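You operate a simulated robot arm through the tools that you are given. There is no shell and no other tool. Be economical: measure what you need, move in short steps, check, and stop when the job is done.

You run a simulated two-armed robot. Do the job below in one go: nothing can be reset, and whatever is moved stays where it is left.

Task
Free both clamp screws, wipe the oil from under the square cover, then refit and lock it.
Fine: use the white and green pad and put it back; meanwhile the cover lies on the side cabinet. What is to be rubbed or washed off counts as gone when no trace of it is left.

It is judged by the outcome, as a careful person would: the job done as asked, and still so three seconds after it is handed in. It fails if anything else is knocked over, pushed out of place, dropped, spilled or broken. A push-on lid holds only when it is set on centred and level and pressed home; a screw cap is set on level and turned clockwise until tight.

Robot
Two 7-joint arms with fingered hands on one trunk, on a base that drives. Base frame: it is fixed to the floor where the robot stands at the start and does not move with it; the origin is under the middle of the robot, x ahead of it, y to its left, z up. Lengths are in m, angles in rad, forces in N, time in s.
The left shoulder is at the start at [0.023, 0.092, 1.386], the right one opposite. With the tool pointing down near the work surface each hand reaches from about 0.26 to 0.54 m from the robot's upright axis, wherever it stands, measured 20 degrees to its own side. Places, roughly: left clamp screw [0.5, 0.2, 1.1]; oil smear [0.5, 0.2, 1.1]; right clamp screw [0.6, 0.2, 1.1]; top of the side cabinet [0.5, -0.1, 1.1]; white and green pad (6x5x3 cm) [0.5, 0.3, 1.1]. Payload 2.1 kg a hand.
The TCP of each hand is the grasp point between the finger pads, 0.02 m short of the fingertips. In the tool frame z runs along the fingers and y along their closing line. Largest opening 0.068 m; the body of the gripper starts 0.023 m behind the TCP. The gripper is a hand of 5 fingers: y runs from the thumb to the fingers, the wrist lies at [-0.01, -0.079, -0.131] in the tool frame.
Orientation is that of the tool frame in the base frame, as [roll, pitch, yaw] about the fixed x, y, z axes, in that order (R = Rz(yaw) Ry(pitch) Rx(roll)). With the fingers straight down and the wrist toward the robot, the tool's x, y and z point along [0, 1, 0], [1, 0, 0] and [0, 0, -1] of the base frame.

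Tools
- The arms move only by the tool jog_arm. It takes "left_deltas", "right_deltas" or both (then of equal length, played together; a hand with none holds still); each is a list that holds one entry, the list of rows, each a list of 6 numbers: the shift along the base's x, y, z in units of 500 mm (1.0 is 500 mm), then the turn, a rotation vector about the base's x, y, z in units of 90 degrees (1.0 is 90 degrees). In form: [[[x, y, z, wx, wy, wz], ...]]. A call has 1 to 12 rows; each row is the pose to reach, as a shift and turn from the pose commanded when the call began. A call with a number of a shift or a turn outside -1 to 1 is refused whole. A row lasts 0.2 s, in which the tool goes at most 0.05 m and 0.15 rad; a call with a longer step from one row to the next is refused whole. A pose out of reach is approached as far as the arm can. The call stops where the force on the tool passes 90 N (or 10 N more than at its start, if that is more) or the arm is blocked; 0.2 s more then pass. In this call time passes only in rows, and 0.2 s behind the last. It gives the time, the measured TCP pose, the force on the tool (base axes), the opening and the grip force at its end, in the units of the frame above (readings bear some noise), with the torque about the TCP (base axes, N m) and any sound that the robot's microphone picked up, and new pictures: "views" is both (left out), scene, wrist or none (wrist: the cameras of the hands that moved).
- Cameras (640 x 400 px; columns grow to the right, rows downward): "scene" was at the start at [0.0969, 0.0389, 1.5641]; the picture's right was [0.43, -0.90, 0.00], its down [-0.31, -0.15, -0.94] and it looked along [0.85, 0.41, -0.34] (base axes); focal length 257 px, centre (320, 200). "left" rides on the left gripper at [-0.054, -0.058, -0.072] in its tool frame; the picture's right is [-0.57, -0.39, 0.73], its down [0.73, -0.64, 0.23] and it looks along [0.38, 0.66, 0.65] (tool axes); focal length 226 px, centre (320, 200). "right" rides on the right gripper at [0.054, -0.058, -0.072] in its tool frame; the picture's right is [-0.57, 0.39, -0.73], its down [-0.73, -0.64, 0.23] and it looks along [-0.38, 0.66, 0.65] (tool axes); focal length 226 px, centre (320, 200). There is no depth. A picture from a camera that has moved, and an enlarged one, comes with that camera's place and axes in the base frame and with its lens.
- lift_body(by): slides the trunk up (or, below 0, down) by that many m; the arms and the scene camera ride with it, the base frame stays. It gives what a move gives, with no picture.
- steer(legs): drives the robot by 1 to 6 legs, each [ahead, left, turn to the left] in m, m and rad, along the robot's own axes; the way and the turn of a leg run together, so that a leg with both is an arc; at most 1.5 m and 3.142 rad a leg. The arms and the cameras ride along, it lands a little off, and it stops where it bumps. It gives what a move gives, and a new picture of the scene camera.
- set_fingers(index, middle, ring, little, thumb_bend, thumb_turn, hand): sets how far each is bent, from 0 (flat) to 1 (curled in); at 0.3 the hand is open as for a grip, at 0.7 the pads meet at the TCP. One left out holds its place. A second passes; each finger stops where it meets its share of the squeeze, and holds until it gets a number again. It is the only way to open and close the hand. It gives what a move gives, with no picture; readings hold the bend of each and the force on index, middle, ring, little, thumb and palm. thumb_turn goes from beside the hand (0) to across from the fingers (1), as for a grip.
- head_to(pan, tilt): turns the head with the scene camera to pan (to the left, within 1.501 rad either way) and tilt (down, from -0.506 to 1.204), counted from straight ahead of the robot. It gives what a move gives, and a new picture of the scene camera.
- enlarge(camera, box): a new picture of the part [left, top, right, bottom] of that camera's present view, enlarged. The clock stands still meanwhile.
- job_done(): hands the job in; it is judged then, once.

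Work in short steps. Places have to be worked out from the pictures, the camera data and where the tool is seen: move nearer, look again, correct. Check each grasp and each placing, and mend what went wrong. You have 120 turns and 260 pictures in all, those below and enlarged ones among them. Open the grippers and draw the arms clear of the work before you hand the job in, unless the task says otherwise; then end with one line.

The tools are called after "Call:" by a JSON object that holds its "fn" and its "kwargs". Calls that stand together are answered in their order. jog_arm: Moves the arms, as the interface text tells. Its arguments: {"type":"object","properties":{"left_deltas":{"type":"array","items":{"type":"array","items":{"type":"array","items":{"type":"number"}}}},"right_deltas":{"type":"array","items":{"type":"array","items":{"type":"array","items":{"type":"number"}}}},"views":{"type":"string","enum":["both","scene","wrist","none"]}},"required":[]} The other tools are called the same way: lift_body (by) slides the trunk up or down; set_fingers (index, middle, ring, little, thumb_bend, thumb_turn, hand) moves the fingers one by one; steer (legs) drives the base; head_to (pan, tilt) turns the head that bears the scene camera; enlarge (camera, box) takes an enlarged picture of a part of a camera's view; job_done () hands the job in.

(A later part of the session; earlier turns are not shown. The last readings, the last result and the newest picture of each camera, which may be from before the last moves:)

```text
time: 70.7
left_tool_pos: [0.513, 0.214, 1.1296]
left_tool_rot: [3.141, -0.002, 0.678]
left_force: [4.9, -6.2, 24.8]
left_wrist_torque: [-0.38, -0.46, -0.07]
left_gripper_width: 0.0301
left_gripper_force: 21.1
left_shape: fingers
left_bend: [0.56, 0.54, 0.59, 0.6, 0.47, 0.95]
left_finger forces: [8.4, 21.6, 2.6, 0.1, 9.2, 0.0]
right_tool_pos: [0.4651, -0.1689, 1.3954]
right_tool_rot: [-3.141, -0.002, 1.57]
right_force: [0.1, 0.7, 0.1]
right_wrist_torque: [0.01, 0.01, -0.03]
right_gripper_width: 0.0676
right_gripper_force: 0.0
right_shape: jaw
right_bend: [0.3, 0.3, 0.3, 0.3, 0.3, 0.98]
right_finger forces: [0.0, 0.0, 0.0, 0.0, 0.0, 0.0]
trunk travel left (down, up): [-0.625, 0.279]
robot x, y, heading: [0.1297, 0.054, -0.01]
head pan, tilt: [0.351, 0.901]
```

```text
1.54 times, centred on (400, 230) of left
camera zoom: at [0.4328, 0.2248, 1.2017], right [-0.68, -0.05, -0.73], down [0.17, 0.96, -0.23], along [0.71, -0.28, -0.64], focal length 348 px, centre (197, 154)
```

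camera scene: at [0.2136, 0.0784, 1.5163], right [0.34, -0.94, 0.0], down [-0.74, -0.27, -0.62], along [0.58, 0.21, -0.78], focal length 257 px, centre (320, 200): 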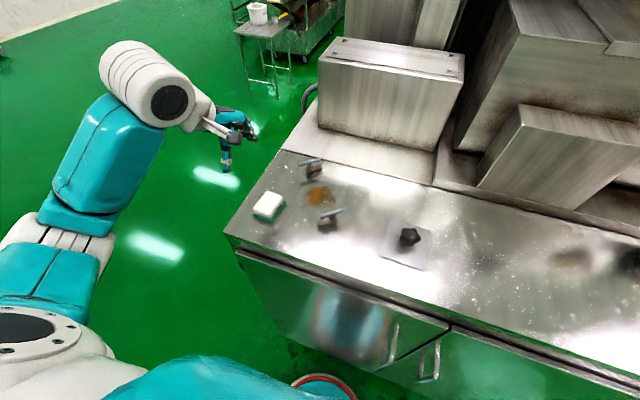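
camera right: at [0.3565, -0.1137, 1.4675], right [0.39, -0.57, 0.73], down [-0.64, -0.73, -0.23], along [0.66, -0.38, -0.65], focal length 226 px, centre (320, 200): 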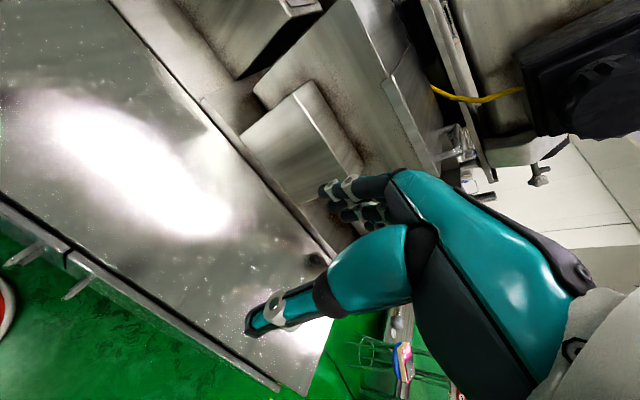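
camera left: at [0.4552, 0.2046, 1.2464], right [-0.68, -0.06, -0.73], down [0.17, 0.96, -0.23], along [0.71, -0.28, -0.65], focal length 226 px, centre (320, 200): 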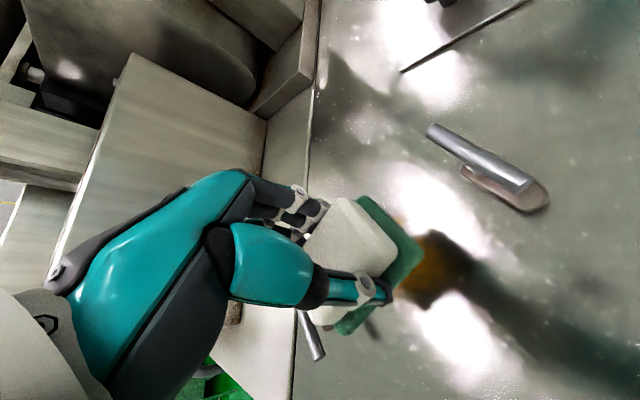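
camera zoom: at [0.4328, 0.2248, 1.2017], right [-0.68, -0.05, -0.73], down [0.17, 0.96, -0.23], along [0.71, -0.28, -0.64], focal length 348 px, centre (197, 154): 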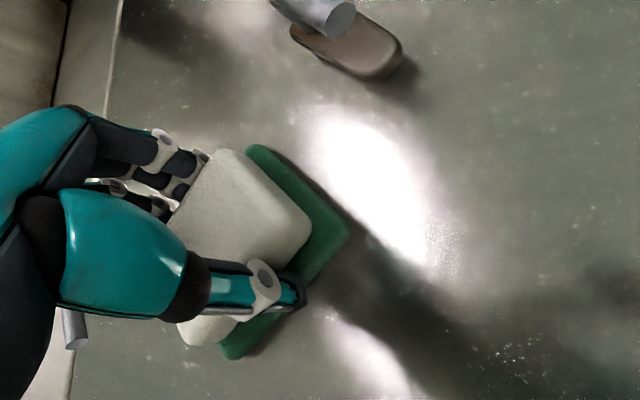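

No oil visible around the pad. One more pass, then lift to inspect.

Call:
{"fn": "jog_arm", "kwargs": {"left_deltas": [[[0.038, -0.046, 0, 0, 0, 0], [0.076, -0.092, 0, 0, 0, 0], [0.098, -0.074, 0, 0, 0, 0], [0.06, -0.028, 0, 0, 0, 0], [0.022, 0.018, 0, 0, 0, 0], [-0.022, -0.018, 0, 0, 0, 0], [0.016, -0.064, 0, 0, 0, 0], [0.054, -0.11, 0, 0, 0, 0], [0.076, -0.092, 0, 0, 0, 0], [0.038, -0.046, 0, 0, 0, 0], [0.038, -0.046, 0.06, 0, 0, 0], [0.038, -0.046, 0.14, 0, 0, 0]]], "views": "none"}}

Call:
{"fn": "jog_arm", "kwargs": {"left_deltas": [[[-0.03, 0.03, 0.02, 0, 0, 0], [-0.07, 0.09, 0.02, 0, 0, -0.08], [-0.1, 0.13, 0.02, 0, 0, -0.16], [-0.12, 0.16, 0.02, 0, 0, -0.24], [-0.144, 0.17, 0.02, 0, 0, -0.32], [-0.144, 0.17, 0.02, 0, 0, -0.4], [-0.144, 0.17, 0.02, 0, 0, -0.474]]], "views": "none"}}

Call:
{"fn": "enlarge", "kwargs": {"camera": "scene", "box": [290, 150, 350, 230]}}

Call:
{"fn": "enlarge", "kwargs": {"camera": "scene", "box": [220, 120, 380, 240]}}

```text
time: 73.3
left_tool_pos: [0.5291, 0.1944, 1.1989]
left_tool_rot: [-3.14, -0.001, 0.68]
left_force: [0.5, 0.4, -0.1]
left_wrist_torque: [0.0, -0.01, -0.01]
left_gripper_width: 0.0301
left_gripper_force: 9.5
left_shape: fingers
left_bend: [0.57, 0.6, 0.61, 0.6, 0.46, 0.95]
left_finger forces: [4.0, 3.6, 1.6, 0.1, 9.7, 0.0]
right_tool_pos: [0.4651, -0.1665, 1.3949]
right_tool_rot: [3.139, 0.0, 1.569]
right_force: [0.0, -1.0, -0.4]
right_wrist_torque: [-0.04, -0.01, 0.02]
right_gripper_width: 0.0678
right_gripper_force: 0.0
right_shape: jaw
right_bend: [0.3, 0.3, 0.3, 0.3, 0.3, 0.98]
right_finger forces: [0.0, 0.1, 0.0, 0.0, 0.1, 0.1]
trunk travel left (down, up): [-0.625, 0.279]
robot x, y, heading: [0.1304, 0.054, -0.003]
head pan, tilt: [0.351, 0.901]
```

```text
time: 74.9
left_tool_pos: [0.4597, 0.2759, 1.2076]
left_tool_rot: [-3.14, 0.0, -0.067]
left_force: [-0.3, 0.2, 0.1]
left_wrist_torque: [0.01, 0.02, -0.03]
left_gripper_width: 0.0297
left_gripper_force: 9.1
left_shape: fingers
left_bend: [0.57, 0.6, 0.61, 0.6, 0.46, 0.95]
left_finger forces: [4.0, 3.3, 1.4, 0.0, 9.3, 0.1]
right_tool_pos: [0.467, -0.1669, 1.3959]
right_tool_rot: [-3.141, -0.001, 1.568]
right_force: [-0.3, -0.5, -0.2]
right_wrist_torque: [-0.03, 0.02, 0.03]
right_gripper_width: 0.0675
right_gripper_force: 0.1
right_shape: jaw
right_bend: [0.3, 0.3, 0.3, 0.3, 0.3, 0.98]
right_finger forces: [0.0, 0.0, 0.0, 0.0, 0.0, 0.1]
trunk travel left (down, up): [-0.625, 0.279]
robot x, y, heading: [0.1328, 0.0582, -0.003]
head pan, tilt: [0.351, 0.901]
```

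```text
5.00 times, centred on (320, 190) of scene
camera zoom: at [0.2138, 0.0784, 1.5163], right [0.34, -0.94, 0.0], down [-0.74, -0.27, -0.62], along [0.58, 0.21, -0.78], focal length 1284 px, centre (320, 250)
```

zoom: 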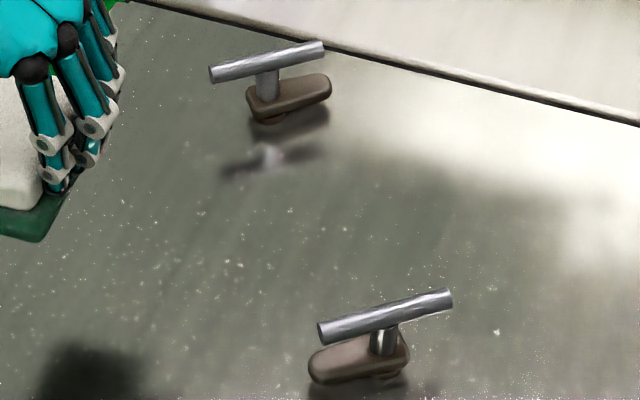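

```text
3.33 times, centred on (300, 180) of scene
camera zoom: at [0.2138, 0.0784, 1.5163], right [0.34, -0.94, 0.0], down [-0.74, -0.27, -0.62], along [0.58, 0.21, -0.78], focal length 856 px, centre (387, 267)
```

zoom: 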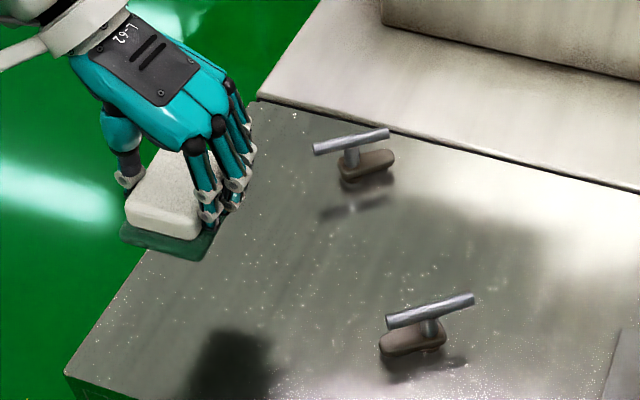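

The oil is completely gone. I put the pad back where it lay.

Call:
{"fn": "jog_arm", "kwargs": {"left_deltas": [[[-0.001, 0, -0.06, 0, 0, 0], [-0.001, 0, -0.11, 0, 0, 0], [-0.001, 0, -0.14, 0, 0, 0], [-0.001, 0, -0.151, 0, 0, 0]]], "views": "none"}}

```text
time: 75.9
left_tool_pos: [0.4588, 0.2773, 1.1318]
left_tool_rot: [-3.14, -0.002, -0.064]
left_force: [1.9, 0.6, 7.3]
left_wrist_torque: [-0.1, -0.02, 0.01]
left_gripper_width: 0.03
left_gripper_force: 12.4
left_shape: fingers
left_bend: [0.58, 0.61, 0.62, 0.6, 0.46, 0.95]
left_finger forces: [3.8, 7.8, 1.4, 0.1, 11.3, 0.0]
right_tool_pos: [0.4665, -0.1664, 1.3957]
right_tool_rot: [3.141, 0.001, 1.569]
right_force: [0.4, 0.6, -0.7]
right_wrist_torque: [-0.03, 0.03, 0.01]
right_gripper_width: 0.0679
right_gripper_force: 0.1
right_shape: jaw
right_bend: [0.3, 0.3, 0.3, 0.3, 0.3, 0.98]
right_finger forces: [0.1, 0.1, 0.0, 0.0, 0.0, 0.0]
trunk travel left (down, up): [-0.625, 0.279]
robot x, y, heading: [0.1274, 0.0582, -0.003]
head pan, tilt: [0.351, 0.901]
```

In contact. I open and lift away, then look.

Call:
{"fn": "set_fingers", "kwargs": {"hand": "left", "index": 0.3, "middle": 0.3, "ring": 0.3, "little": 0.3, "thumb_bend": 0.3}}

Call:
{"fn": "jog_arm", "kwargs": {"left_deltas": [[[0, 0, 0.04, 0, 0, 0], [0, 0, 0.1, 0, 0, 0], [0, 0, 0.18, 0, 0, 0.07], [0, 0, 0.24, 0, 0, 0.15], [0.01, -0.08, 0.25, 0, 0, 0.23], [0.02, -0.17, 0.25, 0, 0, 0.31], [0.03, -0.26, 0.25, 0, 0, 0.39], [0.04, -0.35, 0.25, 0, 0, 0.474], [0.045, -0.44, 0.25, 0, 0, 0.474], [0.047, -0.53, 0.25, 0, 0, 0.474]]], "views": "wrist"}}

Call:
{"fn": "enlarge", "kwargs": {"camera": "scene", "box": [220, 140, 440, 280]}}

```text
time: 76.9
left_tool_pos: [0.4582, 0.2779, 1.1317]
left_tool_rot: [-3.141, 0.002, -0.064]
left_force: [0.4, 0.8, -0.9]
left_wrist_torque: [0.03, -0.01, -0.02]
left_gripper_width: 0.0621
left_gripper_force: 0.1
left_shape: fingers
left_bend: [0.3, 0.3, 0.3, 0.3, 0.3, 0.98]
left_finger forces: [0.0, 0.0, 0.0, 0.1, 0.0, 0.1]
right_tool_pos: [0.4661, -0.1664, 1.3959]
right_tool_rot: [3.141, 0.0, 1.569]
right_force: [0.5, 0.3, 0.5]
right_wrist_torque: [0.0, 0.03, -0.03]
right_gripper_width: 0.0676
right_gripper_force: 0.1
right_shape: jaw
right_bend: [0.3, 0.3, 0.3, 0.3, 0.3, 0.98]
right_finger forces: [0.0, 0.0, 0.0, 0.0, 0.0, 0.0]
trunk travel left (down, up): [-0.625, 0.279]
robot x, y, heading: [0.1297, 0.0553, -0.002]
head pan, tilt: [0.351, 0.901]
```

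```text
time: 79.1
left_tool_pos: [0.4836, 0.0125, 1.2585]
left_tool_rot: [3.14, 0.0, 0.681]
left_force: [0.3, -0.3, -0.4]
left_wrist_torque: [0.03, 0.0, 0.04]
left_gripper_width: 0.0621
left_gripper_force: 0.1
left_shape: fingers
left_bend: [0.3, 0.3, 0.3, 0.3, 0.3, 0.98]
left_finger forces: [0.1, 0.1, 0.0, 0.0, 0.0, 0.0]
right_tool_pos: [0.4664, -0.1667, 1.3962]
right_tool_rot: [3.141, 0.0, 1.568]
right_force: [0.9, 0.0, 0.8]
right_wrist_torque: [0.04, -0.04, -0.02]
right_gripper_width: 0.0677
right_gripper_force: 0.1
right_shape: jaw
right_bend: [0.3, 0.3, 0.3, 0.3, 0.3, 0.98]
right_finger forces: [0.0, 0.1, 0.2, 0.1, 0.0, 0.1]
trunk travel left (down, up): [-0.625, 0.279]
robot x, y, heading: [0.1286, 0.0535, -0.001]
head pan, tilt: [0.351, 0.901]
camera left: at [0.4038, 0.0226, 1.3299], right [-0.68, -0.06, -0.73], down [0.17, 0.96, -0.23], along [0.71, -0.28, -0.65], focal length 226 px, centre (320, 200)
```

left: 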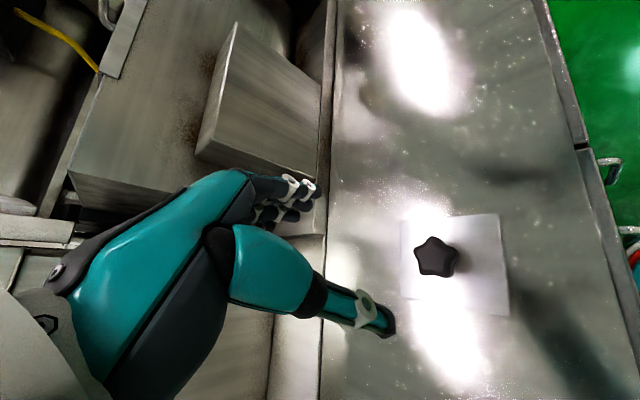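

```text
2.86 times, centred on (330, 210) of scene
camera zoom: at [0.2138, 0.0776, 1.5163], right [0.34, -0.94, 0.0], down [-0.74, -0.27, -0.62], along [0.58, 0.21, -0.78], focal length 734 px, centre (291, 171)
```

zoom: 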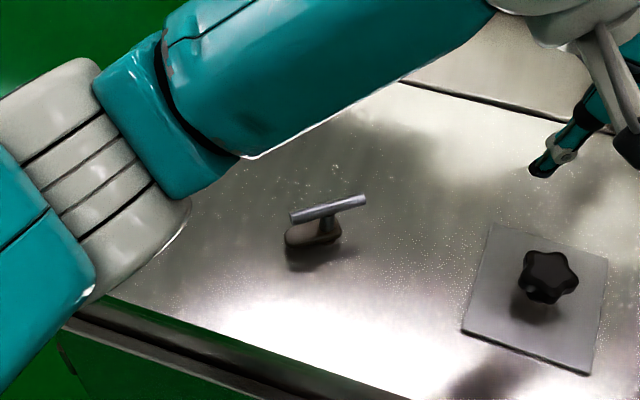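

Knob is at ≈(0.480,0.010), cover almost square. I return to the exact release pose and regrip it the same way.

Call:
{"fn": "jog_arm", "kwargs": {"left_deltas": [[[-0.004, -0.023, -0.05, 0, 0, 0], [-0.004, -0.023, -0.12, 0, 0, 0], [-0.004, -0.023, -0.19, 0, 0, 0], [-0.004, -0.023, -0.24, 0, 0, 0], [-0.004, -0.023, -0.259, 0, 0, 0]]], "views": "none"}}

Call:
{"fn": "set_fingers", "kwargs": {"hand": "left", "index": 0.6, "middle": 0.6, "ring": 0.5, "little": 0.3, "thumb_bend": 0.55}}

Call:
{"fn": "enlarge", "kwargs": {"camera": "left", "box": [200, 120, 480, 330]}}

```text
time: 80.3
left_tool_pos: [0.4808, 0.0001, 1.1272]
left_tool_rot: [3.141, 0.001, 0.679]
left_force: [0.3, 0.5, 0.0]
left_wrist_torque: [-0.01, -0.01, 0.03]
left_gripper_width: 0.0624
left_gripper_force: 0.1
left_shape: fingers
left_bend: [0.3, 0.3, 0.3, 0.3, 0.3, 0.98]
left_finger forces: [0.0, 0.0, 0.1, 0.0, 0.0, 0.0]
right_tool_pos: [0.466, -0.1647, 1.3952]
right_tool_rot: [-3.14, 0.001, 1.57]
right_force: [0.4, -0.2, 0.3]
right_wrist_torque: [-0.01, 0.01, -0.02]
right_gripper_width: 0.0678
right_gripper_force: 0.1
right_shape: jaw
right_bend: [0.3, 0.3, 0.3, 0.3, 0.3, 0.98]
right_finger forces: [0.1, 0.0, 0.1, 0.0, 0.0, 0.1]
trunk travel left (down, up): [-0.625, 0.279]
robot x, y, heading: [0.1285, 0.049, -0.001]
head pan, tilt: [0.351, 0.901]
```

```text
time: 81.3
left_tool_pos: [0.4812, 0.0002, 1.13]
left_tool_rot: [3.141, 0.0, 0.679]
left_force: [0.1, -0.4, 0.2]
left_wrist_torque: [-0.02, -0.04, 0.0]
left_gripper_width: 0.0174
left_gripper_force: 0.6
left_shape: fingers
left_bend: [0.6, 0.59, 0.5, 0.3, 0.54, 0.98]
left_finger forces: [0.1, 0.7, 0.1, 0.1, 0.5, 0.1]
right_tool_pos: [0.4652, -0.1674, 1.3945]
right_tool_rot: [-3.141, 0.002, 1.569]
right_force: [-0.8, 0.5, 0.0]
right_wrist_torque: [0.03, 0.02, 0.02]
right_gripper_width: 0.0678
right_gripper_force: 0.0
right_shape: jaw
right_bend: [0.3, 0.3, 0.3, 0.3, 0.3, 0.98]
right_finger forces: [0.0, 0.1, 0.0, 0.0, 0.1, 0.1]
trunk travel left (down, up): [-0.625, 0.279]
robot x, y, heading: [0.1286, 0.0547, -0.001]
head pan, tilt: [0.351, 0.901]
```

```text
1.90 times, centred on (340, 225) of left
camera zoom: at [0.4007, 0.0116, 1.2], right [-0.68, -0.06, -0.73], down [0.17, 0.96, -0.23], along [0.71, -0.28, -0.65], focal length 431 px, centre (282, 152)
```

zoom: 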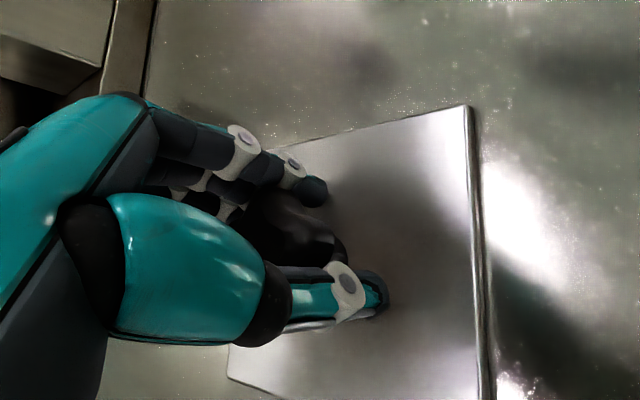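

Contact without displacement. I squeeze as before, lift and look.

Call:
{"fn": "set_fingers", "kwargs": {"hand": "left", "index": 0.8, "middle": 0.8, "ring": 0.7, "thumb_bend": 0.8}}

Call:
{"fn": "jog_arm", "kwargs": {"left_deltas": [[[0, 0, 0.04, 0, 0, 0], [0, 0, 0.12, 0, 0, 0], [0, 0, 0.2, 0, 0, 0], [0.01, 0.04, 0.2, 0, 0, 0], [0.03, 0.1, 0.2, 0, 0, 0], [0.05, 0.18, 0.2, 0, 0, 0], [0.07, 0.26, 0.2, 0, 0, 0], [0.09, 0.32, 0.2, 0, 0, 0], [0.104, 0.372, 0.2, 0, 0, 0.01], [0.104, 0.372, 0.16, 0, 0, 0.02]]], "views": "none"}}

Call:
{"fn": "enlarge", "kwargs": {"camera": "scene", "box": [260, 120, 380, 240]}}

Call:
{"fn": "enlarge", "kwargs": {"camera": "left", "box": [200, 100, 600, 400]}}

```text
time: 82.3
left_tool_pos: [0.4805, 0.001, 1.1286]
left_tool_rot: [-3.141, -0.001, 0.679]
left_force: [0.4, 0.8, 2.4]
left_wrist_torque: [0.18, 0.15, -0.06]
left_gripper_width: 0.0038
left_gripper_force: 20.7
left_shape: fingers
left_bend: [0.77, 0.76, 0.68, 0.3, 0.64, 0.95]
left_finger forces: [8.6, 8.9, 0.6, 0.1, 22.9, 0.0]
right_tool_pos: [0.4663, -0.1667, 1.3958]
right_tool_rot: [-3.141, -0.001, 1.57]
right_force: [-0.4, -1.0, -0.2]
right_wrist_torque: [-0.03, 0.0, 0.0]
right_gripper_width: 0.0678
right_gripper_force: 0.1
right_shape: jaw
right_bend: [0.3, 0.3, 0.3, 0.3, 0.3, 0.98]
right_finger forces: [0.0, 0.1, 0.1, 0.0, 0.0, 0.0]
trunk travel left (down, up): [-0.625, 0.279]
robot x, y, heading: [0.1285, 0.0562, 0.002]
head pan, tilt: [0.351, 0.901]
```

```text
time: 84.5
left_tool_pos: [0.5328, 0.1874, 1.2086]
left_tool_rot: [-3.141, 0.0, 0.711]
left_force: [-0.1, -0.1, -0.4]
left_wrist_torque: [-0.03, 0.03, 0.0]
left_gripper_width: 0.0
left_gripper_force: 4.8
left_shape: fingers
left_bend: [0.79, 0.77, 0.71, 0.3, 0.74, 0.93]
left_finger forces: [0.0, 7.4, 0.8, 0.0, 0.3, 0.0]
right_tool_pos: [0.4663, -0.1669, 1.3946]
right_tool_rot: [3.142, -0.001, 1.569]
right_force: [0.0, -0.7, -0.1]
right_wrist_torque: [-0.01, -0.02, -0.03]
right_gripper_width: 0.0677
right_gripper_force: 0.0
right_shape: jaw
right_bend: [0.3, 0.3, 0.3, 0.3, 0.3, 0.98]
right_finger forces: [0.0, 0.1, 0.0, 0.0, 0.1, 0.0]
trunk travel left (down, up): [-0.625, 0.279]
robot x, y, heading: [0.1306, 0.0551, -0.004]
head pan, tilt: [0.351, 0.901]
```

```text
3.33 times, centred on (320, 180) of scene
camera zoom: at [0.2139, 0.0784, 1.5163], right [0.34, -0.94, 0.0], down [-0.74, -0.27, -0.62], along [0.58, 0.21, -0.78], focal length 856 px, centre (320, 267)
```

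zoom: 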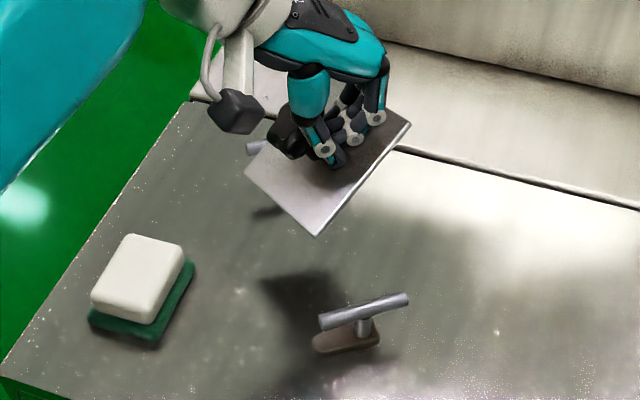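

```text
1.33 times, centred on (400, 250) of left
camera zoom: at [0.4527, 0.1957, 1.281], right [-0.68, -0.08, -0.73], down [0.14, 0.96, -0.23], along [0.72, -0.26, -0.65], focal length 301 px, centre (213, 133)
```

zoom: 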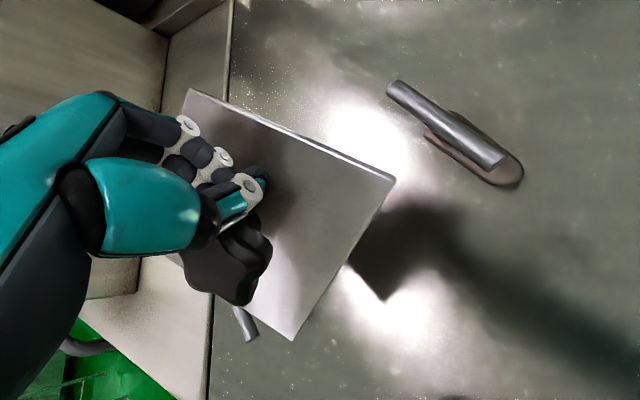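

The knob slipped in the grip and the cover hangs tilted. I move it slowly at this height to the clear steel at y≈0.07 to set it down.

Call:
{"fn": "jog_arm", "kwargs": {"left_deltas": [[[0.0, -0.015, 0, 0, 0, 0], [0, -0.04, 0, 0, 0, 0], [-0.01, -0.07, 0, 0, 0, 0], [-0.02, -0.1, 0, 0, 0, 0], [-0.03, -0.13, 0, 0, 0, 0], [-0.04, -0.16, 0, 0, 0, 0], [-0.05, -0.19, 0, 0, 0, 0], [-0.055, -0.21, 0, 0, 0, 0], [-0.06, -0.225, 0, 0, 0, 0]]], "views": "none"}}

Call:
{"fn": "enlarge", "kwargs": {"camera": "scene", "box": [300, 120, 420, 240]}}

Call:
{"fn": "enlarge", "kwargs": {"camera": "left", "box": [200, 100, 600, 400]}}

```text
time: 86.5
left_tool_pos: [0.5038, 0.0748, 1.2079]
left_tool_rot: [3.141, 0.001, 0.712]
left_force: [-0.3, 0.0, -0.7]
left_wrist_torque: [-0.05, 0.0, -0.01]
left_gripper_width: 0.0
left_gripper_force: 3.9
left_shape: fingers
left_bend: [0.79, 0.77, 0.71, 0.3, 0.74, 0.93]
left_finger forces: [0.0, 7.3, 1.0, 0.0, 0.3, 0.1]
right_tool_pos: [0.4658, -0.1667, 1.3956]
right_tool_rot: [-3.141, 0.0, 1.57]
right_force: [0.0, 0.1, 0.0]
right_wrist_torque: [-0.05, 0.01, -0.02]
right_gripper_width: 0.0677
right_gripper_force: 0.1
right_shape: jaw
right_bend: [0.3, 0.3, 0.3, 0.3, 0.3, 0.98]
right_finger forces: [0.0, 0.0, 0.1, 0.0, 0.0, 0.0]
trunk travel left (down, up): [-0.625, 0.279]
robot x, y, heading: [0.1281, 0.0535, -0.0]
head pan, tilt: [0.351, 0.901]
```

```text
3.33 times, centred on (360, 180) of scene
camera zoom: at [0.2139, 0.0783, 1.5163], right [0.34, -0.94, 0.0], down [-0.74, -0.27, -0.62], along [0.58, 0.21, -0.78], focal length 856 px, centre (187, 267)
```

zoom: 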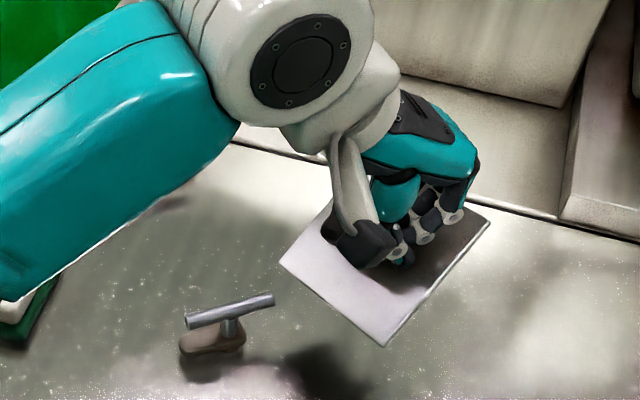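

```text
1.33 times, centred on (400, 250) of left
camera zoom: at [0.4229, 0.0835, 1.2795], right [-0.68, -0.08, -0.73], down [0.14, 0.96, -0.23], along [0.72, -0.26, -0.65], focal length 301 px, centre (213, 133)
```

zoom: 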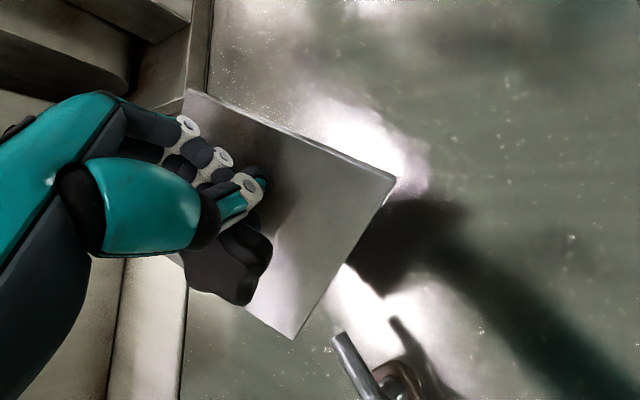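

It holds steadily. A little further right for clearance from the front clamp, then slowly down.

Call:
{"fn": "jog_arm", "kwargs": {"left_deltas": [[[0, -0.03, 0, 0, 0, 0], [0, -0.06, 0, 0, 0, 0], [0, -0.08, -0.01, 0, 0, 0], [0, -0.08, -0.04, 0, 0, 0], [0, -0.08, -0.07, 0, 0, 0], [0, -0.08, -0.09, 0, 0, 0]]], "views": "none"}}

Call:
{"fn": "enlarge", "kwargs": {"camera": "scene", "box": [300, 120, 420, 240]}}

Call:
{"fn": "enlarge", "kwargs": {"camera": "left", "box": [200, 100, 600, 400]}}

```text
time: 87.9
left_tool_pos: [0.5031, 0.0338, 1.1646]
left_tool_rot: [3.141, 0.0, 0.711]
left_force: [0.0, 0.3, -1.3]
left_wrist_torque: [-0.01, 0.01, 0.02]
left_gripper_width: 0.0001
left_gripper_force: 4.4
left_shape: fingers
left_bend: [0.79, 0.77, 0.71, 0.3, 0.74, 0.93]
left_finger forces: [0.1, 7.3, 0.8, 0.0, 0.3, 0.0]
right_tool_pos: [0.4665, -0.1671, 1.3949]
right_tool_rot: [-3.14, -0.002, 1.568]
right_force: [-0.3, 0.2, -0.5]
right_wrist_torque: [-0.01, -0.02, -0.01]
right_gripper_width: 0.0675
right_gripper_force: 0.1
right_shape: jaw
right_bend: [0.3, 0.3, 0.3, 0.3, 0.3, 0.98]
right_finger forces: [0.1, 0.0, 0.1, 0.0, 0.1, 0.0]
trunk travel left (down, up): [-0.625, 0.279]
robot x, y, heading: [0.1302, 0.0552, -0.004]
head pan, tilt: [0.351, 0.901]
```

```text
3.33 times, centred on (360, 180) of scene
camera zoom: at [0.2139, 0.0784, 1.5163], right [0.34, -0.94, 0.0], down [-0.74, -0.27, -0.62], along [0.58, 0.21, -0.78], focal length 856 px, centre (187, 267)
```

zoom: 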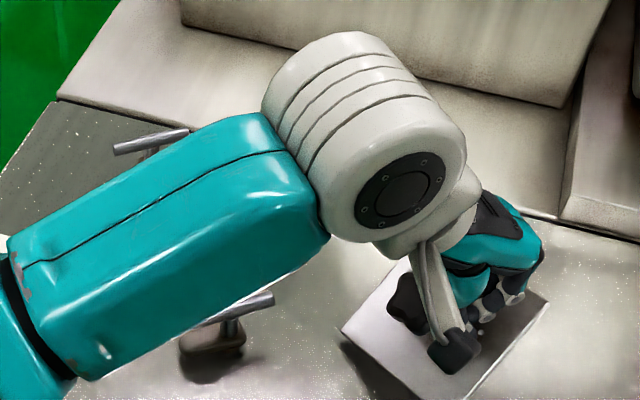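

```text
1.33 times, centred on (400, 250) of left
camera zoom: at [0.4219, 0.0423, 1.2356], right [-0.68, -0.08, -0.73], down [0.14, 0.96, -0.23], along [0.72, -0.26, -0.65], focal length 301 px, centre (213, 133)
```

zoom: 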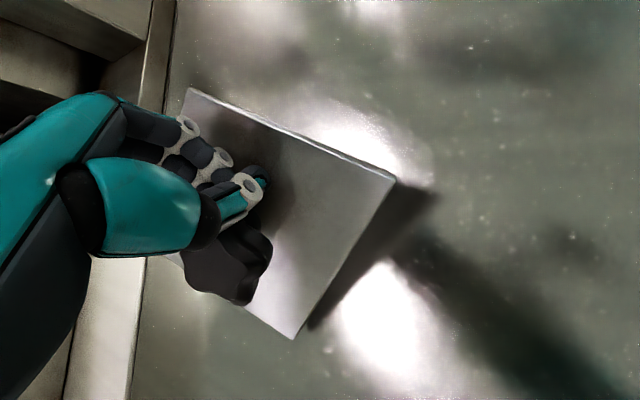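

Close to the steel. I lower in small steps until contact.

Call:
{"fn": "jog_arm", "kwargs": {"left_deltas": [[[0, 0, -0.015, 0, 0, 0], [0, 0, -0.03, 0, 0, 0]]], "views": "none"}}

Call:
{"fn": "enlarge", "kwargs": {"camera": "left", "box": [200, 100, 600, 400]}}

```text
time: 88.5
left_tool_pos: [0.5029, 0.0328, 1.1481]
left_tool_rot: [-3.141, 0.001, 0.711]
left_force: [0.0, 0.0, 0.7]
left_wrist_torque: [0.01, 0.05, 0.02]
left_gripper_width: 0.0
left_gripper_force: 3.7
left_shape: fingers
left_bend: [0.79, 0.77, 0.71, 0.3, 0.74, 0.93]
left_finger forces: [0.0, 4.9, 1.6, 0.0, 1.0, 0.1]
right_tool_pos: [0.4662, -0.1666, 1.3956]
right_tool_rot: [3.141, 0.0, 1.569]
right_force: [0.2, 0.2, -0.5]
right_wrist_torque: [0.01, 0.02, -0.02]
right_gripper_width: 0.0679
right_gripper_force: 0.1
right_shape: jaw
right_bend: [0.3, 0.3, 0.3, 0.3, 0.3, 0.98]
right_finger forces: [0.0, 0.0, 0.1, 0.1, 0.0, 0.1]
trunk travel left (down, up): [-0.625, 0.279]
robot x, y, heading: [0.1314, 0.0526, -0.002]
head pan, tilt: [0.351, 0.901]
```

```text
1.33 times, centred on (400, 250) of left
camera zoom: at [0.4222, 0.0419, 1.2201], right [-0.68, -0.08, -0.73], down [0.14, 0.96, -0.23], along [0.72, -0.26, -0.65], focal length 301 px, centre (213, 133)
```

zoom: 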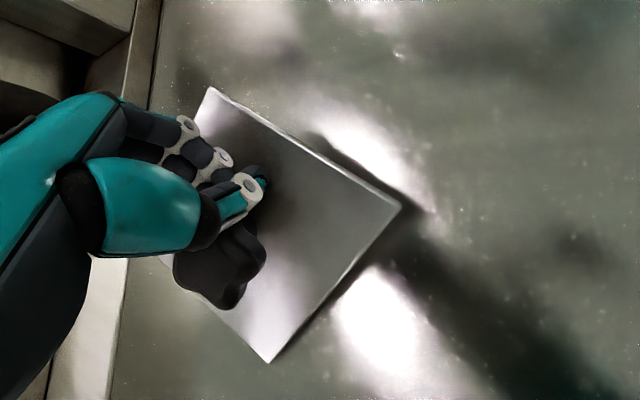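

The edge has touched and the cover is flattening. I lower further.

Call:
{"fn": "jog_arm", "kwargs": {"left_deltas": [[[0, 0, -0.01, 0, 0, 0], [0, 0, -0.02, 0, 0, 0], [0, 0, -0.03, 0, 0, 0]]], "views": "none"}}

Call:
{"fn": "enlarge", "kwargs": {"camera": "left", "box": [200, 100, 600, 400]}}

Call:
{"fn": "enlarge", "kwargs": {"camera": "scene", "box": [320, 150, 420, 250]}}

```text
time: 89.3
left_tool_pos: [0.5035, 0.0333, 1.1327]
left_tool_rot: [-3.141, 0.0, 0.71]
left_force: [1.2, -0.5, -0.4]
left_wrist_torque: [-0.01, 0.05, 0.0]
left_gripper_width: 0.0
left_gripper_force: 8.9
left_shape: fingers
left_bend: [0.79, 0.77, 0.71, 0.3, 0.75, 0.93]
left_finger forces: [0.0, 5.7, 0.7, 0.0, 11.2, 0.0]
right_tool_pos: [0.4658, -0.1665, 1.3943]
right_tool_rot: [3.141, 0.0, 1.568]
right_force: [-0.4, 0.0, 0.0]
right_wrist_torque: [-0.02, 0.01, 0.0]
right_gripper_width: 0.0677
right_gripper_force: 0.0
right_shape: jaw
right_bend: [0.3, 0.3, 0.3, 0.3, 0.3, 0.98]
right_finger forces: [0.0, 0.0, 0.1, 0.0, 0.0, 0.0]
trunk travel left (down, up): [-0.625, 0.279]
robot x, y, heading: [0.1305, 0.0509, -0.002]
head pan, tilt: [0.351, 0.901]
```

```text
1.33 times, centred on (400, 250) of left
camera zoom: at [0.4231, 0.0423, 1.2053], right [-0.68, -0.08, -0.73], down [0.14, 0.96, -0.23], along [0.72, -0.26, -0.65], focal length 301 px, centre (213, 133)
```

zoom: 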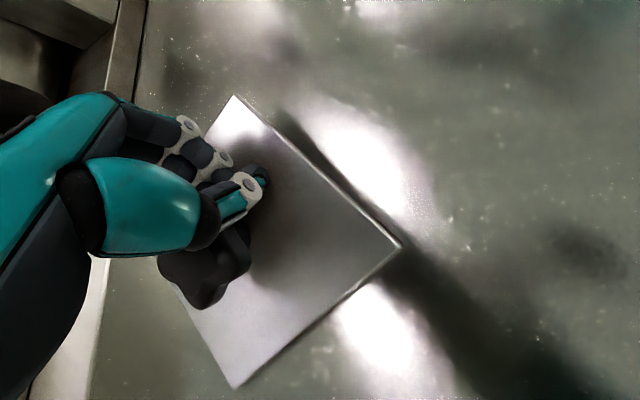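

```text
4.00 times, centred on (370, 200) of scene
camera zoom: at [0.214, 0.0783, 1.5163], right [0.34, -0.94, 0.0], down [-0.74, -0.27, -0.62], along [0.58, 0.21, -0.78], focal length 1027 px, centre (120, 200)
```

zoom: 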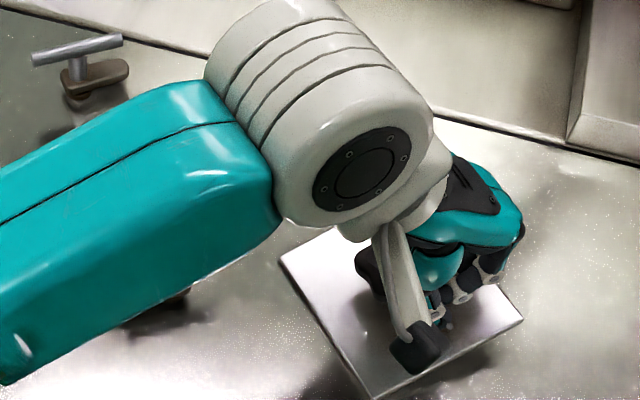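

Flat again. The thumb sits under the knob's rim, so I open the fingers only, back the hand away from the knob, then rise.

Call:
{"fn": "set_fingers", "kwargs": {"hand": "left", "index": 0.2, "middle": 0.2, "ring": 0.2, "little": 0.2}}

Call:
{"fn": "enlarge", "kwargs": {"camera": "left", "box": [200, 100, 600, 400]}}

```text
time: 90.3
left_tool_pos: [0.5025, 0.0324, 1.1337]
left_tool_rot: [-3.139, 0.001, 0.709]
left_force: [0.3, -0.4, 0.4]
left_wrist_torque: [0.02, -0.03, 0.0]
left_gripper_width: 0.0264
left_gripper_force: 0.3
left_shape: fingers
left_bend: [0.2, 0.2, 0.2, 0.2, 0.8, 0.97]
left_finger forces: [0.0, 0.0, 0.1, 0.1, 0.2, 0.0]
right_tool_pos: [0.4666, -0.1671, 1.3957]
right_tool_rot: [3.141, 0.0, 1.568]
right_force: [0.2, -0.4, 0.0]
right_wrist_torque: [0.02, 0.01, 0.01]
right_gripper_width: 0.0678
right_gripper_force: 0.0
right_shape: jaw
right_bend: [0.3, 0.3, 0.3, 0.3, 0.3, 0.98]
right_finger forces: [0.0, 0.0, 0.1, 0.0, 0.0, 0.0]
trunk travel left (down, up): [-0.625, 0.279]
robot x, y, heading: [0.1296, 0.0537, -0.006]
head pan, tilt: [0.351, 0.901]
```

```text
1.33 times, centred on (400, 250) of left
camera zoom: at [0.4229, 0.0423, 1.2054], right [-0.68, -0.08, -0.73], down [0.14, 0.96, -0.23], along [0.72, -0.26, -0.65], focal length 301 px, centre (213, 133)
```

zoom: 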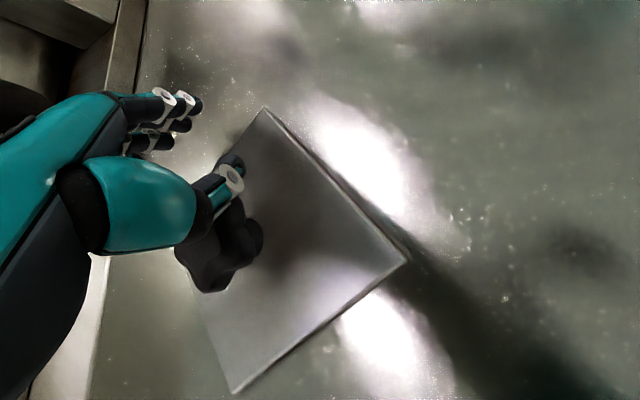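

Call:
{"fn": "jog_arm", "kwargs": {"left_deltas": [[[0.02, -0.023, 0, 0, 0, 0], [0.039, -0.045, 0, 0, 0, 0], [0.039, -0.045, 0.06, 0, 0, 0], [0.039, -0.045, 0.14, 0, 0, 0], [0.039, -0.045, 0.24, 0, 0, 0]]], "views": "wrist"}}

Call:
{"fn": "set_fingers", "kwargs": {"hand": "left", "index": 0.3, "middle": 0.3, "ring": 0.3, "little": 0.3, "thumb_bend": 0.3}}

Call:
{"fn": "head_to", "kwargs": {"pan": 0.0, "tilt": 0.95}}

Call:
{"fn": "enlarge", "kwargs": {"camera": "scene", "box": [220, 100, 420, 260]}}

```text
time: 91.5
left_tool_pos: [0.5239, 0.0109, 1.2542]
left_tool_rot: [3.141, 0.0, 0.71]
left_force: [0.3, -0.6, 0.4]
left_wrist_torque: [0.03, 0.01, -0.02]
left_gripper_width: 0.0265
left_gripper_force: 0.0
left_shape: fingers
left_bend: [0.2, 0.2, 0.2, 0.2, 0.8, 0.98]
left_finger forces: [0.0, 0.0, 0.0, 0.0, 0.1, 0.0]
right_tool_pos: [0.4647, -0.1666, 1.3948]
right_tool_rot: [3.141, -0.002, 1.568]
right_force: [-0.2, 0.4, -0.7]
right_wrist_torque: [0.0, -0.03, -0.01]
right_gripper_width: 0.0677
right_gripper_force: 0.1
right_shape: jaw
right_bend: [0.3, 0.3, 0.3, 0.3, 0.3, 0.98]
right_finger forces: [0.0, 0.0, 0.0, 0.0, 0.0, 0.0]
trunk travel left (down, up): [-0.625, 0.279]
robot x, y, heading: [0.1269, 0.0547, -0.0]
head pan, tilt: [0.351, 0.901]
camera left: at [0.4435, 0.0199, 1.3257], right [-0.68, -0.08, -0.73], down [0.14, 0.96, -0.23], along [0.72, -0.26, -0.65], focal length 226 px, centre (320, 200)
```

left: 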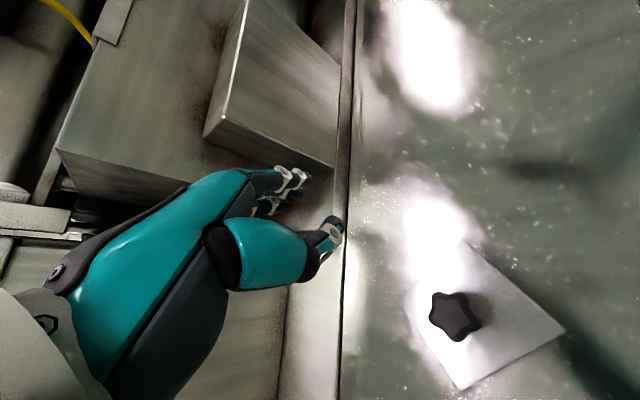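

```text
time: 92.5
left_tool_pos: [0.5238, 0.0111, 1.2544]
left_tool_rot: [3.141, 0.0, 0.712]
left_force: [-0.4, -0.2, 0.4]
left_wrist_torque: [-0.03, 0.01, 0.0]
left_gripper_width: 0.0624
left_gripper_force: 0.1
left_shape: fingers
left_bend: [0.3, 0.3, 0.3, 0.3, 0.3, 0.98]
left_finger forces: [0.0, 0.0, 0.1, 0.0, 0.0, 0.1]
right_tool_pos: [0.4657, -0.1665, 1.395]
right_tool_rot: [3.141, 0.0, 1.57]
right_force: [-1.1, -0.5, -0.2]
right_wrist_torque: [0.0, 0.01, -0.02]
right_gripper_width: 0.0677
right_gripper_force: 0.2
right_shape: jaw
right_bend: [0.3, 0.3, 0.3, 0.3, 0.3, 0.98]
right_finger forces: [0.1, 0.2, 0.0, 0.0, 0.1, 0.0]
trunk travel left (down, up): [-0.625, 0.279]
robot x, y, heading: [0.1313, 0.054, -0.003]
head pan, tilt: [0.351, 0.901]
```

```text
time: 93.3
left_tool_pos: [0.5228, 0.0119, 1.2526]
left_tool_rot: [3.141, 0.0, 0.711]
left_force: [-0.1, -1.4, -0.4]
left_wrist_torque: [0.03, 0.02, -0.02]
left_gripper_width: 0.0624
left_gripper_force: 0.1
left_shape: fingers
left_bend: [0.3, 0.3, 0.3, 0.3, 0.3, 0.98]
left_finger forces: [0.0, 0.1, 0.0, 0.0, 0.0, 0.1]
right_tool_pos: [0.4681, -0.1669, 1.3951]
right_tool_rot: [3.141, 0.0, 1.571]
right_force: [0.4, 0.5, 0.2]
right_wrist_torque: [0.0, -0.01, -0.04]
right_gripper_width: 0.0678
right_gripper_force: 0.0
right_shape: jaw
right_bend: [0.3, 0.3, 0.3, 0.3, 0.3, 0.98]
right_finger forces: [0.0, 0.1, 0.1, 0.0, 0.0, 0.0]
trunk travel left (down, up): [-0.625, 0.279]
robot x, y, heading: [0.1274, 0.0541, 0.002]
head pan, tilt: [0.0, 0.949]
camera scene: at [0.2156, 0.0525, 1.5127], right [0.0, -1.0, 0.0], down [-0.81, 0.0, -0.58], along [0.58, 0.0, -0.81], focal length 257 px, centre (320, 200)
```

scene: 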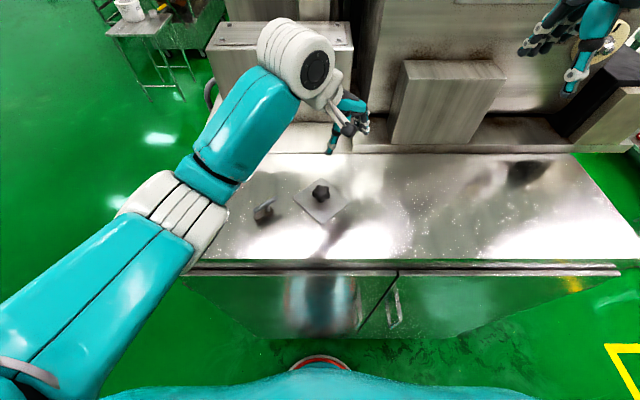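

```text
2.50 times, centred on (320, 180) of scene
camera zoom: at [0.2156, 0.0525, 1.5127], right [0.0, -1.0, 0.0], down [-0.81, 0.0, -0.58], along [0.58, 0.0, -0.81], focal length 642 px, centre (320, 250)
```

zoom: 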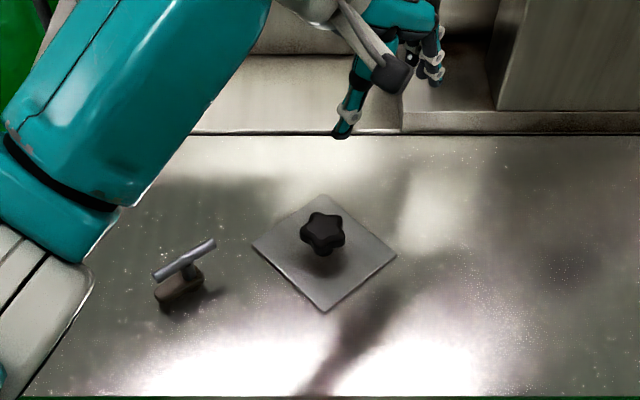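

The cover lies flat near (0.508,0.050), turned ≈−47° (≡+43°). One knob lobe points along +x, so I grip at yaw 1.57 with the thumb in the opposite valley. Position above first.

Call:
{"fn": "jog_arm", "kwargs": {"left_deltas": [[[-0.005, 0.01, 0, 0, 0, 0.08], [-0.01, 0.02, 0, 0, 0, 0.16], [-0.015, 0.035, 0, 0, 0, 0.24], [-0.02, 0.05, 0, 0, 0, 0.32], [-0.026, 0.065, 0, 0, 0, 0.4], [-0.033, 0.077, -0.03, 0, 0, 0.48], [-0.033, 0.077, -0.08, 0, 0, 0.548], [-0.033, 0.077, -0.107, 0, 0, 0.548]]], "views": "wrist"}}

Call:
{"fn": "enlarge", "kwargs": {"camera": "scene", "box": [270, 130, 370, 230]}}

```text
time: 95.1
left_tool_pos: [0.5058, 0.0512, 1.1988]
left_tool_rot: [-3.141, -0.001, 1.571]
left_force: [0.3, -0.4, 0.6]
left_wrist_torque: [-0.02, 0.0, 0.02]
left_gripper_width: 0.0623
left_gripper_force: 0.0
left_shape: fingers
left_bend: [0.3, 0.3, 0.3, 0.3, 0.3, 0.98]
left_finger forces: [0.1, 0.1, 0.1, 0.1, 0.1, 0.0]
right_tool_pos: [0.4652, -0.1668, 1.3945]
right_tool_rot: [3.14, 0.0, 1.57]
right_force: [0.6, 0.1, -0.8]
right_wrist_torque: [0.01, -0.01, 0.02]
right_gripper_width: 0.0677
right_gripper_force: 0.1
right_shape: jaw
right_bend: [0.3, 0.3, 0.3, 0.3, 0.3, 0.98]
right_finger forces: [0.1, 0.0, 0.1, 0.1, 0.0, 0.1]
trunk travel left (down, up): [-0.625, 0.279]
robot x, y, heading: [0.1303, 0.0507, -0.001]
head pan, tilt: [0.0, 0.949]
camera left: at [0.4472, -0.0034, 1.2702], right [-0.39, -0.57, -0.73], down [-0.64, 0.73, -0.23], along [0.66, 0.38, -0.65], focal length 226 px, centre (320, 200)
```

left: 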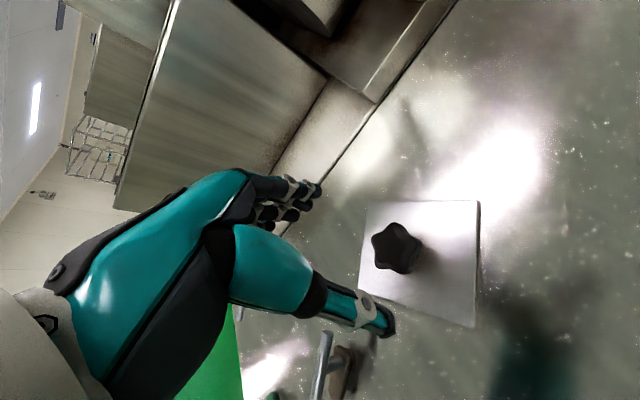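

```text
4.00 times, centred on (320, 180) of scene
camera zoom: at [0.2155, 0.0525, 1.5127], right [0.0, -1.0, 0.0], down [-0.81, 0.0, -0.58], along [0.58, 0.0, -0.81], focal length 1027 px, centre (320, 280)
```

zoom: 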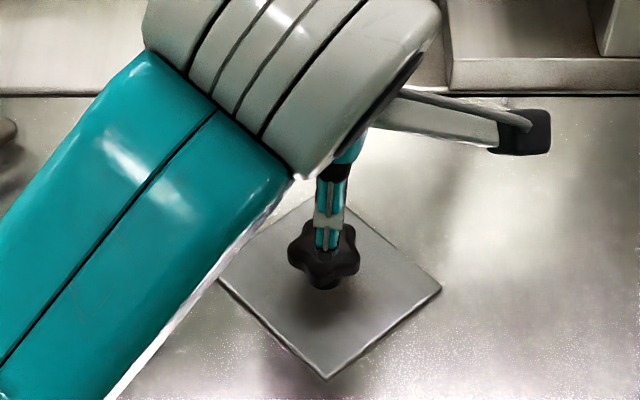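

Aligned with the knob (≈(0.505,0.050)). I descend to TCP ≈1.126.

Call:
{"fn": "jog_arm", "kwargs": {"left_deltas": [[[-0.001, -0.002, -0.05, 0, 0, 0], [-0.001, -0.002, -0.1, 0, 0, 0], [-0.001, -0.002, -0.13, 0, 0, 0], [-0.001, -0.002, -0.146, 0, 0, 0]]], "views": "none"}}

Call:
{"fn": "enlarge", "kwargs": {"camera": "left", "box": [200, 120, 480, 330]}}

Call:
{"fn": "set_fingers", "kwargs": {"hand": "left", "index": 0.6, "middle": 0.6, "ring": 0.6, "little": 0.3, "thumb_bend": 0.6}}

Call:
{"fn": "enlarge", "kwargs": {"camera": "left", "box": [200, 120, 480, 330]}}

```text
time: 96.1
left_tool_pos: [0.5053, 0.0491, 1.1252]
left_tool_rot: [3.141, 0.001, 1.572]
left_force: [1.2, -0.4, -1.0]
left_wrist_torque: [0.01, 0.04, -0.02]
left_gripper_width: 0.0622
left_gripper_force: 0.1
left_shape: fingers
left_bend: [0.3, 0.3, 0.3, 0.3, 0.3, 0.98]
left_finger forces: [0.0, 0.1, 0.0, 0.1, 0.1, 0.1]
right_tool_pos: [0.4667, -0.1672, 1.3949]
right_tool_rot: [3.142, 0.0, 1.569]
right_force: [-0.2, -0.5, -0.2]
right_wrist_torque: [0.0, -0.04, 0.02]
right_gripper_width: 0.0679
right_gripper_force: 0.3
right_shape: jaw
right_bend: [0.3, 0.3, 0.3, 0.3, 0.3, 0.98]
right_finger forces: [0.1, 0.1, 0.0, 0.0, 0.0, 0.0]
trunk travel left (down, up): [-0.625, 0.279]
robot x, y, heading: [0.1301, 0.0561, -0.006]
head pan, tilt: [0.0, 0.949]
```

```text
1.90 times, centred on (340, 225) of left
camera zoom: at [0.4465, -0.0054, 1.1968], right [-0.39, -0.57, -0.73], down [-0.64, 0.73, -0.23], along [0.66, 0.38, -0.65], focal length 431 px, centre (282, 152)
```

zoom: 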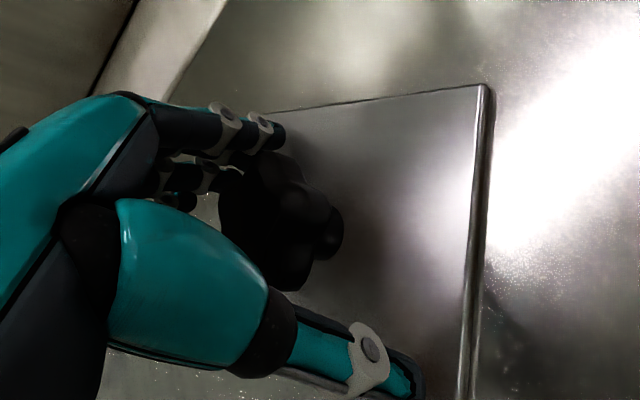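

```text
time: 97.1
left_tool_pos: [0.5054, 0.0493, 1.1265]
left_tool_rot: [3.139, 0.0, 1.57]
left_force: [3.4, 0.1, 12.1]
left_wrist_torque: [0.01, -0.23, 0.02]
left_gripper_width: 0.02
left_gripper_force: 7.8
left_shape: fingers
left_bend: [0.54, 0.57, 0.6, 0.3, 0.56, 0.97]
left_finger forces: [6.1, 7.4, 0.0, 0.1, 1.7, 0.0]
right_tool_pos: [0.4655, -0.1669, 1.3962]
right_tool_rot: [-3.141, -0.001, 1.57]
right_force: [0.3, -0.3, 0.2]
right_wrist_torque: [0.01, -0.01, 0.0]
right_gripper_width: 0.0677
right_gripper_force: 0.1
right_shape: jaw
right_bend: [0.3, 0.3, 0.3, 0.3, 0.3, 0.98]
right_finger forces: [0.0, 0.0, 0.1, 0.0, 0.0, 0.0]
trunk travel left (down, up): [-0.625, 0.279]
robot x, y, heading: [0.1309, 0.0575, -0.001]
head pan, tilt: [0.0, 0.949]
```

```text
1.90 times, centred on (340, 225) of left
camera zoom: at [0.4465, -0.0055, 1.1974], right [-0.39, -0.57, -0.73], down [-0.64, 0.73, -0.23], along [0.66, 0.38, -0.65], focal length 431 px, centre (282, 152)
```

zoom: 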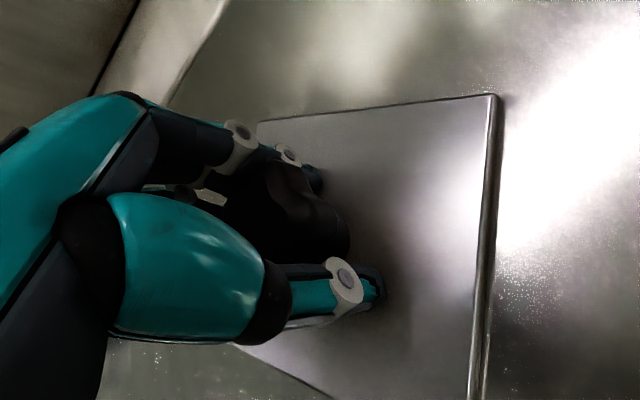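

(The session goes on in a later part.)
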